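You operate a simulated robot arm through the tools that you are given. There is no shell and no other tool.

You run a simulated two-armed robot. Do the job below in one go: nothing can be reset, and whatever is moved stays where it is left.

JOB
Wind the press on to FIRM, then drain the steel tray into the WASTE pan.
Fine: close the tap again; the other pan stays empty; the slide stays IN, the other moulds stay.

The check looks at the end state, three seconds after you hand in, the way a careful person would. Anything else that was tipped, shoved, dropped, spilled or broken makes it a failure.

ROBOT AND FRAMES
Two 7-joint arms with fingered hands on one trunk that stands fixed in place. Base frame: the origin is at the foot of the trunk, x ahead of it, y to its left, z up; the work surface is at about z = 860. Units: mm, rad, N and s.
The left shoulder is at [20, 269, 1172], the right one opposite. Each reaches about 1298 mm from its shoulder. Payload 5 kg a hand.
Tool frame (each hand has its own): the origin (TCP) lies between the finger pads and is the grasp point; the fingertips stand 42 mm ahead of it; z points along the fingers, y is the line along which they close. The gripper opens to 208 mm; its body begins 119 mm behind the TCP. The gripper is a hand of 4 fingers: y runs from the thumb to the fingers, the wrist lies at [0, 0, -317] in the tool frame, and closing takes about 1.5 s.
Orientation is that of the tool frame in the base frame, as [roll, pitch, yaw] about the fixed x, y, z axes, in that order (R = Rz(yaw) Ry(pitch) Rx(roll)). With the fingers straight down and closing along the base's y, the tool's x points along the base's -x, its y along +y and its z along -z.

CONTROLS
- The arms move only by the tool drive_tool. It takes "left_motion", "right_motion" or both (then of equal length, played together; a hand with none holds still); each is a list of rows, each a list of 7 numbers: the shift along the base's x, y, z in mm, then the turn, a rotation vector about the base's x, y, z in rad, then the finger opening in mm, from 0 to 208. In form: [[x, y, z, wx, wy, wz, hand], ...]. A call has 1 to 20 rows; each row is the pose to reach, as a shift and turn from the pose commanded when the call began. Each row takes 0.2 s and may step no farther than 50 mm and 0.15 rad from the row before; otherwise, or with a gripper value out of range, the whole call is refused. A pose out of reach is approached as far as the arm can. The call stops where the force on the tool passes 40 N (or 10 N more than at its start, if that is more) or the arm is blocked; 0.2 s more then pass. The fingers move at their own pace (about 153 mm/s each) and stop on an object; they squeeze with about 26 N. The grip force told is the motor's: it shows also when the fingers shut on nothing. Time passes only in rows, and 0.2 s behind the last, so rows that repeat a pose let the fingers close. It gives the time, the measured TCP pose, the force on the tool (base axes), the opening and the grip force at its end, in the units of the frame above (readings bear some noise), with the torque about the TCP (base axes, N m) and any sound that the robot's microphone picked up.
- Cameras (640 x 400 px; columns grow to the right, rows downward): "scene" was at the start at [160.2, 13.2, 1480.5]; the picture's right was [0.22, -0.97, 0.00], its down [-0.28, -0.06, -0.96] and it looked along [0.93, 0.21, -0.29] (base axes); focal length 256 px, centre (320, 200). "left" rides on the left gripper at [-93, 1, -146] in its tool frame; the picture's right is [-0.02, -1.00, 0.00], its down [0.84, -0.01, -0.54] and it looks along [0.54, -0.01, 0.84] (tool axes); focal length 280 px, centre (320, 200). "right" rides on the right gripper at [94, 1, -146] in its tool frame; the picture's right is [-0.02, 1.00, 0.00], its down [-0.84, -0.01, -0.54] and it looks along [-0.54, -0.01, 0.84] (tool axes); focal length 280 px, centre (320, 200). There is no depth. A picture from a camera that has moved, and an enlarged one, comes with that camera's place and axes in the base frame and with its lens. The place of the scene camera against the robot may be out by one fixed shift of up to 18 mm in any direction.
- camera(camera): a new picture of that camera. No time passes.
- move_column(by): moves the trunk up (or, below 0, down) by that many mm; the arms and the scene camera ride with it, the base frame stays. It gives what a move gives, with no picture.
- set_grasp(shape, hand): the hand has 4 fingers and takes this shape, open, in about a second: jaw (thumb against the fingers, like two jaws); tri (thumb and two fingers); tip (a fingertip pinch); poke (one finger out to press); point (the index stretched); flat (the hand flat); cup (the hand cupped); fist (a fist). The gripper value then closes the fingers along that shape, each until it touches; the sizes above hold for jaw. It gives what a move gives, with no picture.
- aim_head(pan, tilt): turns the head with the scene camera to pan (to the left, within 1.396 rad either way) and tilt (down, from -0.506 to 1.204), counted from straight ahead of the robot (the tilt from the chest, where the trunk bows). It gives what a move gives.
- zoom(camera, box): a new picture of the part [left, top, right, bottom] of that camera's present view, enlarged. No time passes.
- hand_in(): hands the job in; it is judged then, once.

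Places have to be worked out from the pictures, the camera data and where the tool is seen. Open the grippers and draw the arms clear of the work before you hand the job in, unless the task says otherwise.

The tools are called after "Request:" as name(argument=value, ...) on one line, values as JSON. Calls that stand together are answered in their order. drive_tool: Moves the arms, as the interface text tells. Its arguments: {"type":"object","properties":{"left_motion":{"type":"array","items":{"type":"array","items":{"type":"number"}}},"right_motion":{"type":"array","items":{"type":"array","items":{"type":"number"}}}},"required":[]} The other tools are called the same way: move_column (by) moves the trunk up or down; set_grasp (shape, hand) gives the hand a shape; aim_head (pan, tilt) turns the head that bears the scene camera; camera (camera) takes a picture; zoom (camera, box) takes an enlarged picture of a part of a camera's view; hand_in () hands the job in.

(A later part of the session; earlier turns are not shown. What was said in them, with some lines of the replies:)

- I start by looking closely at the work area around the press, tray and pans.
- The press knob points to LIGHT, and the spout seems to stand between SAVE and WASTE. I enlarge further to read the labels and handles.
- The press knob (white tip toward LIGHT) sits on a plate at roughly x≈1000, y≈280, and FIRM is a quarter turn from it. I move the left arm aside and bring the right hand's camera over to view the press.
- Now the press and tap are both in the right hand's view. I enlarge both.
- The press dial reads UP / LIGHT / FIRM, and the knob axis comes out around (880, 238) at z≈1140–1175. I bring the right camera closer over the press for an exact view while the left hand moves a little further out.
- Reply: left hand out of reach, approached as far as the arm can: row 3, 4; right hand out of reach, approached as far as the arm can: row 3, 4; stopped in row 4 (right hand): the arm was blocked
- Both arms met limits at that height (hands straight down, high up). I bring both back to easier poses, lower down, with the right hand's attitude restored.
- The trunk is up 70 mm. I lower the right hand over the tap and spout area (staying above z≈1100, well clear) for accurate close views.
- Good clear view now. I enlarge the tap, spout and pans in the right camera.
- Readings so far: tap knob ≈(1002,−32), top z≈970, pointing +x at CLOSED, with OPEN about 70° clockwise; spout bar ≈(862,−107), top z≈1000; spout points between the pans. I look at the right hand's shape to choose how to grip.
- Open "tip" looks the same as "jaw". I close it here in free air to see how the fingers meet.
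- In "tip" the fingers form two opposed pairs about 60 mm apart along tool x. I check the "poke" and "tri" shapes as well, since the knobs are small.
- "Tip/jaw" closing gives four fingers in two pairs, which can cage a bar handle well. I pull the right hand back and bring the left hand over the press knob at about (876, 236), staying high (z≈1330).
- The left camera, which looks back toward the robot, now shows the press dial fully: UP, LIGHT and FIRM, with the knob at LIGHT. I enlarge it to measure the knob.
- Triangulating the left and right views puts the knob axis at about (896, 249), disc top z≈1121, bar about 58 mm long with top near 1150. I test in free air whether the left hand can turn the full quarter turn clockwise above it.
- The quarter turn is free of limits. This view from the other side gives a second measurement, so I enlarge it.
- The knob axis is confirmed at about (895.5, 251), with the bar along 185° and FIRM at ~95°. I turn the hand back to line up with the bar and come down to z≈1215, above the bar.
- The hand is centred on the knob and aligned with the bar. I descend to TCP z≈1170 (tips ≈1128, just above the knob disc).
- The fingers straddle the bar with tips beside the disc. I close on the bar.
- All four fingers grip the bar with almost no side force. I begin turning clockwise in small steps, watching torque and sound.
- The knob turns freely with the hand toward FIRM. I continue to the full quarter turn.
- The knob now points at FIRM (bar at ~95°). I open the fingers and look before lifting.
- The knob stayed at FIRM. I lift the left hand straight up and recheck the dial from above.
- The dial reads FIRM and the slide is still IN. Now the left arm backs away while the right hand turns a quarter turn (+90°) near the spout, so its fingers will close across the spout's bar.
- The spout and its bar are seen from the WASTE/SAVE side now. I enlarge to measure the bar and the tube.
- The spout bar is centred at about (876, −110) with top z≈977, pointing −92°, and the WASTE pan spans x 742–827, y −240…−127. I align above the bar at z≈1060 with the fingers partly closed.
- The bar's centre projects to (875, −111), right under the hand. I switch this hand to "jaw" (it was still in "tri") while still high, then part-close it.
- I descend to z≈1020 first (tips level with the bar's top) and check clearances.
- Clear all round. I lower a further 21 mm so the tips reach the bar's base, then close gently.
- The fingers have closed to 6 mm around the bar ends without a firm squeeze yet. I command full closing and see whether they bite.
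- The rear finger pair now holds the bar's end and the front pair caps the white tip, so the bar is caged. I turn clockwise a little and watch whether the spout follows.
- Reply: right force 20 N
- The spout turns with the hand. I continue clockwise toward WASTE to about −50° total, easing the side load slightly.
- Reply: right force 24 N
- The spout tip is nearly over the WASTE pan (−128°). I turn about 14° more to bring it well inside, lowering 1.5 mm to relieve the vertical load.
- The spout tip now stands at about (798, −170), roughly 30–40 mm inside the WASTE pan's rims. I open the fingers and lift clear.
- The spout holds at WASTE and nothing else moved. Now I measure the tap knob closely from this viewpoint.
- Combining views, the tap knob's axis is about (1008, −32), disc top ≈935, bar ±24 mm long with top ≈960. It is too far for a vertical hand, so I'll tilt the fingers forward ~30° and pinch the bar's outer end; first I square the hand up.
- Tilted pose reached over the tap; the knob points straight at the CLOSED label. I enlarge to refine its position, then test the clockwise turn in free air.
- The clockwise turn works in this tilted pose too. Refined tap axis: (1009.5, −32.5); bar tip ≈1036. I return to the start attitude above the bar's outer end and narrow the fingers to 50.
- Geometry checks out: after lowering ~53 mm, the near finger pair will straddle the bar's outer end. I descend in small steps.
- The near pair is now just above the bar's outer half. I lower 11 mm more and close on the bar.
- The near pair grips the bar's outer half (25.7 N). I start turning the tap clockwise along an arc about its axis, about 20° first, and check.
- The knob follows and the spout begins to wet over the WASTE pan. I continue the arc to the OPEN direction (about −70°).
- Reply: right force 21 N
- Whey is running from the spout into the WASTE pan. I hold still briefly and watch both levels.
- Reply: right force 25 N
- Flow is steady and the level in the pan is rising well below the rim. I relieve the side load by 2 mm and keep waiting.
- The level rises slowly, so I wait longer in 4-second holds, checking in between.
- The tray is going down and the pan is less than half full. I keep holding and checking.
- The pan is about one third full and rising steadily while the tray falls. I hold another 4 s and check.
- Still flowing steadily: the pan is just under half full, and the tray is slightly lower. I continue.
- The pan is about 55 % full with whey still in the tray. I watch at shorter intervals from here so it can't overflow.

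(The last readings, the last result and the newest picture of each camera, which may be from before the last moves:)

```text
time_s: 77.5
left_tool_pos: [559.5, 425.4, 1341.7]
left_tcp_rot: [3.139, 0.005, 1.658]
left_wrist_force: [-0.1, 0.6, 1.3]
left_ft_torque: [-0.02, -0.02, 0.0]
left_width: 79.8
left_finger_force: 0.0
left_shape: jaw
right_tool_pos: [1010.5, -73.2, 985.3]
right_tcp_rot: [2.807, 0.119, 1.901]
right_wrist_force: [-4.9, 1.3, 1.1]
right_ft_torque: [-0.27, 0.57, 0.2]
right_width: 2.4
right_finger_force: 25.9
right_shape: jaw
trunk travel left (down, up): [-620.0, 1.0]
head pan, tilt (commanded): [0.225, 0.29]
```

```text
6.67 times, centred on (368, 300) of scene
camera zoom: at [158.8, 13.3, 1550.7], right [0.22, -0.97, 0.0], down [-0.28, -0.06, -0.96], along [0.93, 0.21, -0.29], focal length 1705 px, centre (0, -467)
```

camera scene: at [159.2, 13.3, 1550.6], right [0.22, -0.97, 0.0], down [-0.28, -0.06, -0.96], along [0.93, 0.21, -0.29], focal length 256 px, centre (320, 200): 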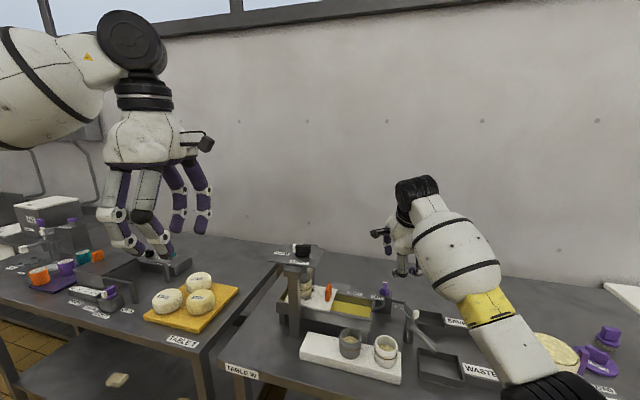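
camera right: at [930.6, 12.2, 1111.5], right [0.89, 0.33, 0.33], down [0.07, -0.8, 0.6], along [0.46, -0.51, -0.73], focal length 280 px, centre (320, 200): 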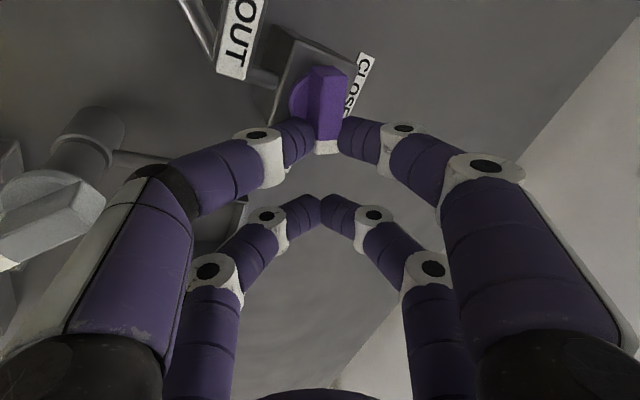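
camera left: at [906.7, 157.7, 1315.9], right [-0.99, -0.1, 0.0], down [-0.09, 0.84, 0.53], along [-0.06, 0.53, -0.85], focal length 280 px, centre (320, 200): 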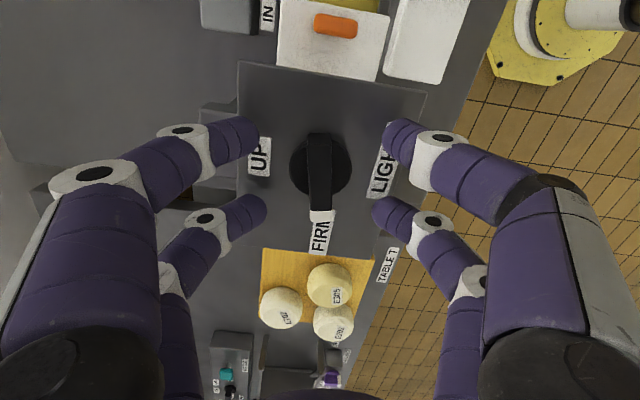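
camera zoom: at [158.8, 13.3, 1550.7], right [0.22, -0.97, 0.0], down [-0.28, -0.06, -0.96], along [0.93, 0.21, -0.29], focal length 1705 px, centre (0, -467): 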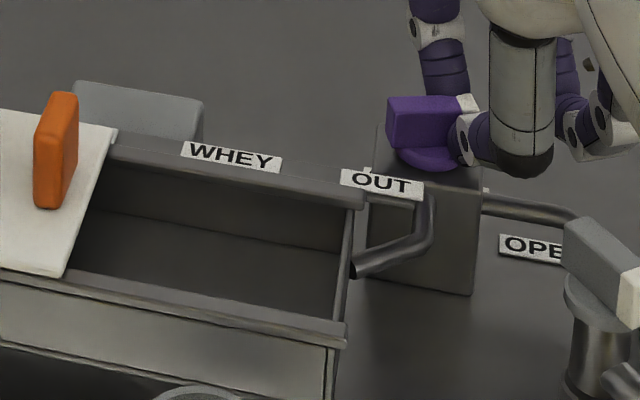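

The tray is empty, the flow has stopped, and the WASTE pan holds it all below its rim. Now I turn the tap back along the same arc to CLOSED.

Request:
drive_tool(right_motion=[[4.4, 2.7, 1.3, -0.0512, -0.0146, 0.1109, 5], [8.4, 6, 2.6, -0.1024, -0.0291, 0.2218, 5], [11.9, 9.9, 3.8, -0.1536, -0.0437, 0.3327, 5], [14.9, 14.2, 4.9, -0.2048, -0.0583, 0.4436, 5], [17.3, 18.7, 5.9, -0.256, -0.0729, 0.5545, 5], [19.2, 23.5, 6.7, -0.3071, -0.0874, 0.6653, 5], [20.5, 28.2, 7.4, -0.3583, -0.102, 0.7762, 5], [21.2, 33.3, 7.9, -0.4095, -0.1166, 0.8871, 5], [21.1, 38.2, 8.2, -0.4607, -0.1311, 0.998, 5], [20.9, 43, 8.3, -0.5119, -0.1457, 1.1089, 5], [20.9, 43, 8.3, -0.5119, -0.1457, 1.1089, 5]])

Request:
camera(camera="right")

Request:
zoom(camera="scene", box=[320, 250, 448, 330])

```text
time_s: 80.0
left_tool_pos: [559.9, 425.1, 1341.4]
left_tcp_rot: [-3.141, 0.006, 1.66]
left_wrist_force: [-0.4, 0.2, -0.4]
left_ft_torque: [0.03, -0.01, -0.01]
left_width: 79.9
left_finger_force: 0.0
left_shape: jaw
right_tool_pos: [1032.2, -30.8, 994.5]
right_tcp_rot: [3.137, 0.518, -3.141]
right_wrist_force: [26.3, -6.5, 13.3]
right_ft_torque: [-0.15, -0.87, -0.11]
right_width: 2.3
right_finger_force: 26.1
right_shape: jaw
trunk travel left (down, up): [-620.0, 1.0]
head pan, tilt (commanded): [0.225, 0.29]
```

```text
taken
camera right: at [878.5, -32.0, 1073.8], right [0.01, 1.0, 0.01], down [0.46, -0.02, 0.89], along [0.89, 0.0, -0.46], focal length 280 px, centre (320, 200)
```

right: 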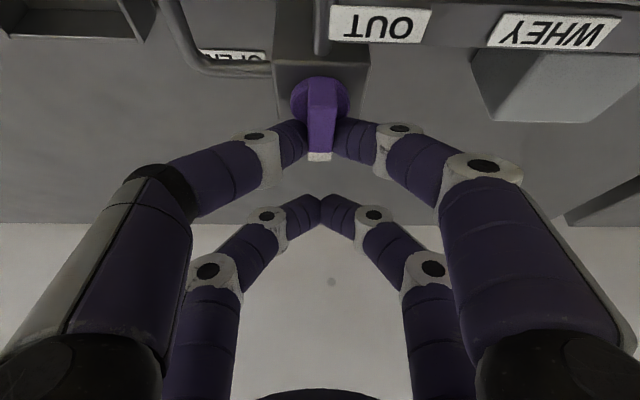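

```text
5.00 times, centred on (384, 290) of scene
camera zoom: at [159.8, 12.8, 1550.7], right [0.22, -0.97, 0.0], down [-0.28, -0.06, -0.96], along [0.93, 0.21, -0.29], focal length 1279 px, centre (0, -250)
```

zoom: 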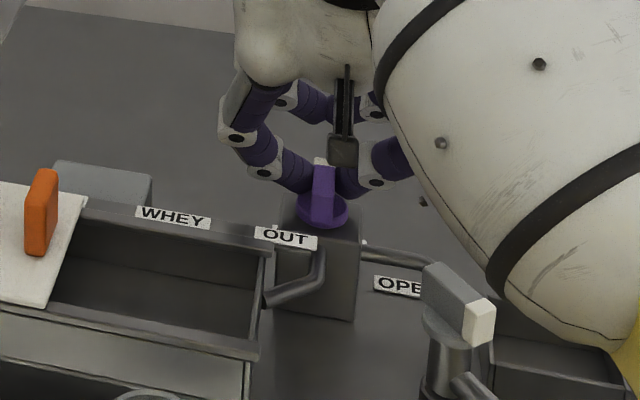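

The knob is back to about its starting direction. I enlarge to compare its angle with the CLOSED line before releasing.

Request:
zoom(camera="right", box=[256, 50, 384, 170])

```text
3.33 times, centred on (320, 110) of right
camera zoom: at [878.5, -32.0, 1073.8], right [0.01, 1.0, 0.01], down [0.46, -0.02, 0.89], along [0.89, 0.0, -0.46], focal length 935 px, centre (320, 500)
```

zoom: 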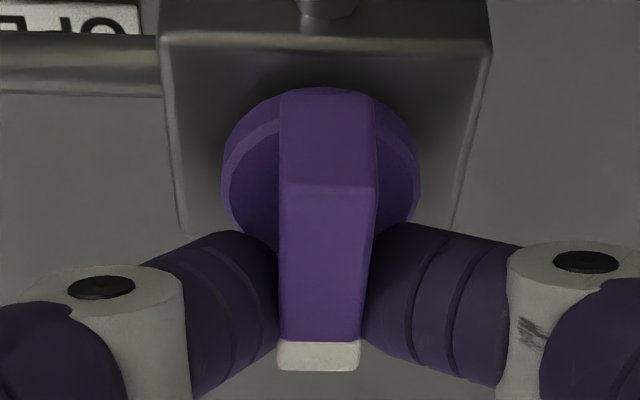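

Measured the same way as at the start (−2.9° apparent then, −2.7° now), the knob is back at CLOSED. I ease the along-bar load, open the fingers and lift straight up.

Request:
drive_tool(right_motion=[[1, 0, 0.5, 0, 0, 0, 5], [1.5, 0, 1, 0, 0, 0, 10], [1.5, 0, 1, 0, 0, 0, 30], [1.5, 0, 1, 0, 0, 0, 50], [1.5, 0, 1, 0, 0, 0, 50], [1.5, 0, 1, 0, 0, 0, 50]])

Request:
zoom(camera="right", box=[256, 50, 384, 170])

```text
time_s: 81.3
left_tool_pos: [560.4, 425.3, 1342.1]
left_tcp_rot: [3.141, 0.006, 1.66]
left_wrist_force: [-0.3, 0.2, 0.4]
left_ft_torque: [0.0, -0.02, -0.03]
left_width: 79.8
left_finger_force: 0.0
left_shape: jaw
right_tool_pos: [1033.1, -31.2, 994.4]
right_tcp_rot: [3.136, 0.517, 3.14]
right_wrist_force: [-0.5, 0.2, -0.3]
right_ft_torque: [0.01, -0.01, 0.01]
right_width: 49.2
right_finger_force: 0.1
right_shape: jaw
trunk travel left (down, up): [-620.0, 1.0]
head pan, tilt (commanded): [0.225, 0.29]
```

```text
3.33 times, centred on (320, 110) of right
camera zoom: at [879.2, -31.4, 1074.4], right [0.01, 1.0, 0.01], down [0.47, -0.02, 0.88], along [0.88, 0.0, -0.47], focal length 935 px, centre (320, 500)
```

zoom: 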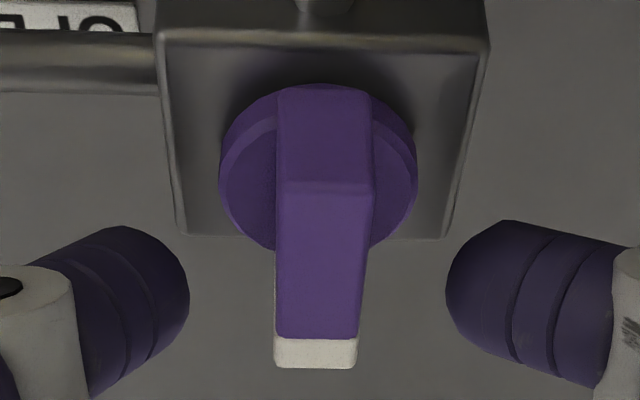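

The tap knob rests at CLOSED, free of the fingers. I lift straight up and then back away with both arms.

Request:
drive_tool(right_motion=[[0, 0, 25, 0, 0, 0, 50], [0, 0, 60, 0, 0, 0, 50], [0, 0, 100, 0, 0, 0, 50], [-20, -5, 135, 0, 0.05, 0, 50], [-55, -15, 160, 0, 0.17, 0, 50], [-95, -30, 175, 0, 0.3, 0, 50], [-135, -50, 185, 0, 0.42, 0, 50], [-175, -75, 190, 0, 0.517, 0, 50], [-215, -100, 190, 0, 0.517, 0, 50], [-255, -125, 190, 0, 0.517, 0, 50], [-295, -150, 190, 0, 0.517, 0, 50], [-330, -175, 190, 0, 0.517, 0, 60], [-365, -200, 190, 0, 0.517, 0, 80], [-365, -200, 190, 0, 0.517, 0, 80]])

Request:
camera(camera="scene")

Request:
camera(camera="right")

```text
time_s: 84.3
left_tool_pos: [561.3, 427.5, 1341.0]
left_tcp_rot: [-3.139, 0.005, 1.661]
left_wrist_force: [-0.3, 1.0, -1.2]
left_ft_torque: [-0.12, 0.09, -0.01]
left_width: 79.8
left_finger_force: 0.1
left_shape: jaw
right_tool_pos: [669.1, -227.7, 1182.9]
right_tcp_rot: [3.137, -0.001, 3.141]
right_wrist_force: [0.9, 0.8, 0.3]
right_ft_torque: [-0.12, 0.11, -0.02]
right_width: 79.6
right_finger_force: 0.1
right_shape: jaw
trunk travel left (down, up): [-620.0, 1.0]
head pan, tilt (commanded): [0.225, 0.29]
```

```text
taken
camera scene: at [160.2, 14.5, 1550.4], right [0.22, -0.97, 0.0], down [-0.28, -0.07, -0.96], along [0.93, 0.21, -0.29], focal length 256 px, centre (320, 200)
```

scene: 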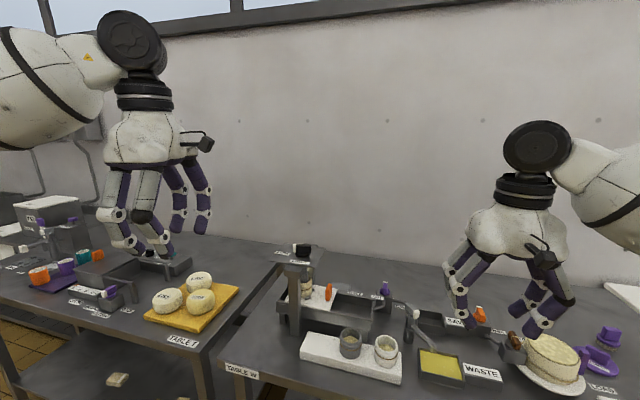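

```text
taken
camera right: at [575.0, -228.9, 1328.9], right [0.01, 1.0, 0.0], down [0.84, -0.01, 0.54], along [0.54, 0.0, -0.84], focal length 280 px, centre (320, 200)
```

right: 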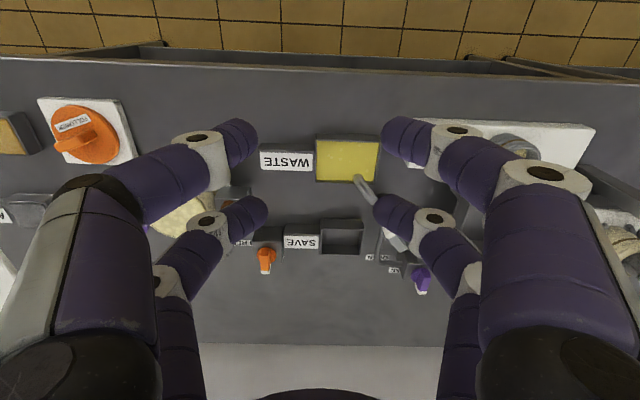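

I check the end state: dial, slide, tray, tap, both pans.

Request:
zoom(camera="scene", box=[260, 235, 420, 335])

Request:
zoom(camera="scene", box=[370, 285, 530, 385])

Request:
zoom(camera="scene", box=[270, 235, 334, 275])

Request:
zoom(camera="right", box=[256, 120, 448, 300])

```text
4.00 times, centred on (340, 285) of scene
camera zoom: at [160.2, 14.5, 1550.4], right [0.22, -0.97, 0.0], down [-0.28, -0.07, -0.96], along [0.93, 0.21, -0.29], focal length 1023 px, centre (240, -140)
```

zoom: 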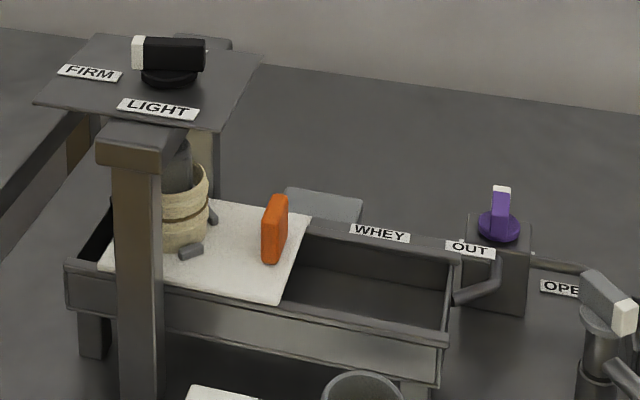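

```text
4.00 times, centred on (450, 335) of scene
camera zoom: at [160.2, 14.5, 1550.4], right [0.22, -0.97, 0.0], down [-0.28, -0.07, -0.96], along [0.93, 0.21, -0.29], focal length 1023 px, centre (-200, -340)
```

zoom: 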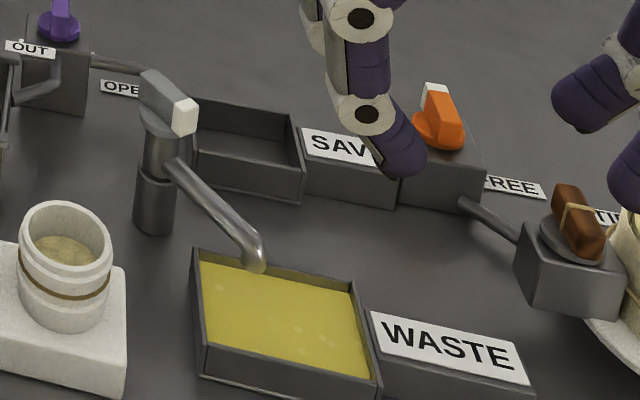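

```text
10.00 times, centred on (302, 255) of scene
camera zoom: at [160.2, 14.5, 1550.4], right [0.22, -0.97, 0.0], down [-0.28, -0.07, -0.96], along [0.93, 0.21, -0.29], focal length 2557 px, centre (500, -350)
```

zoom: 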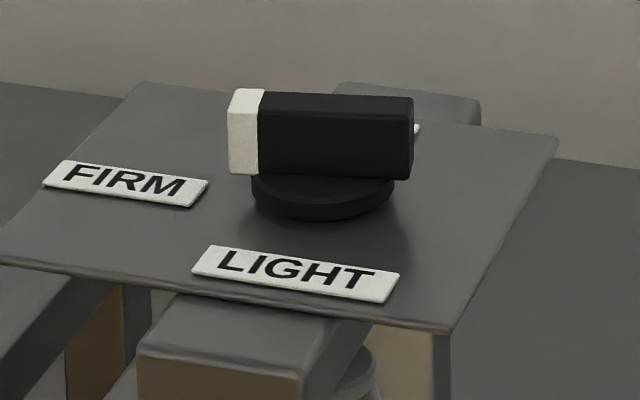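

```text
2.22 times, centred on (352, 210) of right
camera zoom: at [575.0, -228.9, 1328.9], right [0.01, 1.0, 0.0], down [0.84, -0.01, 0.54], along [0.54, 0.0, -0.84], focal length 623 px, centre (249, 178)
```

zoom: 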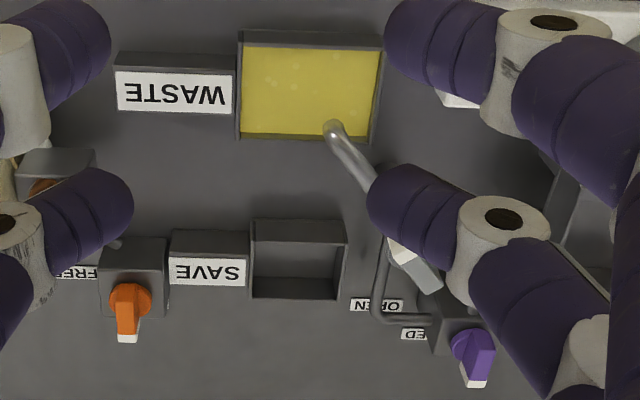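

Everything checks: dial at FIRM, slide IN, tray drained, tap at CLOSED, SAVE pan empty, WASTE pan holding the whey, moulds in place. I draw both arms farther back and open the grippers.

Request:
drive_tool(left_motion=[[-10, 5, 0, 0, 0, 0, 110], [-20, 10, 0, 0, 0, 0, 140], [-30, 15, 0, 0, 0, 0, 170], [-40, 20, 0, 0, 0, 0, 208], [-40, 20, 0, 0, 0, 0, 208], [-40, 20, 0, 0, 0, 0, 208]], right_motion=[[-25, -5, 15, 0, 0, 0, 80], [-50, -10, 30, 0, 0, 0, 110], [-75, -15, 45, 0, 0, 0, 150], [-100, -20, 60, 0, 0, 0, 208], [-120, -25, 70, 0, 0, 0, 208], [-120, -25, 70, 0, 0, 0, 208]])

Request:
camera(camera="scene")

Request:
zoom(camera="scene", box=[260, 235, 580, 400])

```text
time_s: 85.8
left_tool_pos: [521.0, 445.2, 1341.7]
left_tcp_rot: [3.14, 0.004, 1.659]
left_wrist_force: [1.3, 1.1, -0.6]
left_ft_torque: [-0.04, 0.03, 0.05]
left_width: 207.8
left_finger_force: 0.0
left_shape: jaw
right_tool_pos: [547.7, -255.6, 1254.5]
right_tcp_rot: [3.136, 0.001, 3.141]
right_wrist_force: [0.3, 0.9, 0.3]
right_ft_torque: [-0.05, 0.03, 0.01]
right_width: 207.8
right_finger_force: 0.1
right_shape: jaw
trunk travel left (down, up): [-620.0, 1.0]
head pan, tilt (commanded): [0.225, 0.29]
```

```text
taken
camera scene: at [159.4, 13.6, 1550.5], right [0.22, -0.97, 0.0], down [-0.28, -0.06, -0.96], along [0.93, 0.21, -0.29], focal length 256 px, centre (320, 200)
```

scene: 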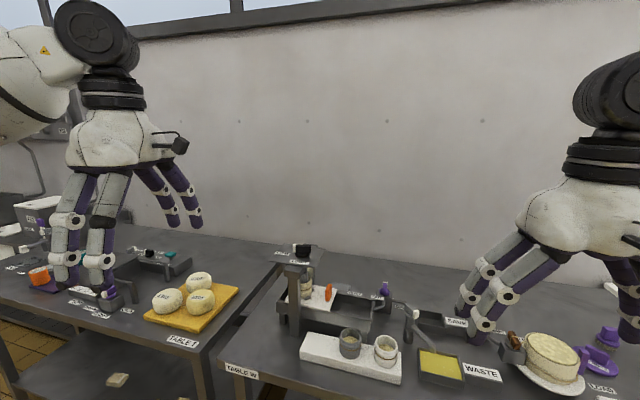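

```text
2.00 times, centred on (420, 318) of scene
camera zoom: at [159.4, 13.6, 1550.5], right [0.22, -0.97, 0.0], down [-0.28, -0.06, -0.96], along [0.93, 0.21, -0.29], focal length 511 px, centre (120, -35)
```

zoom: 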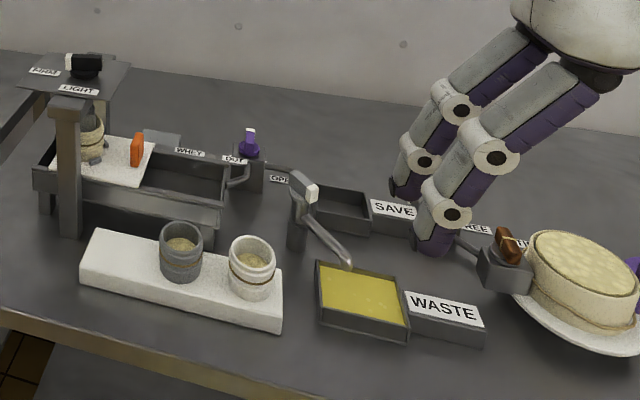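

Both hands are open and clear: press at FIRM, tray empty, tap closed, whey only in the WASTE pan, slide IN and moulds untouched. I hand the job in.

Request:
hand_in()

```text
The job is handed in.
```

The press is on FIRM and the steel tray is drained into the WASTE pan, and I have handed the job in. The check's verdict has not come back to me.

- **Press:** the knob was turned a quarter turn clockwise from LIGHT and points at FIRM, within about two degrees by the pictures.
- **Draining:** I swung the spout over the WASTE pan, opened the tap and held it until the tray was empty and the flow stopped. The whey stayed below the pan's rim.
- **Tap:** it is turned back to CLOSED, at the same angle as at the start as far as I could measure.
- **The rest:** the SAVE pan is empty, the slide is still IN, and the other moulds have not moved. I saw nothing spilled or knocked.

The spout is left pointing at WASTE. Both hands are open and drawn back from the work.
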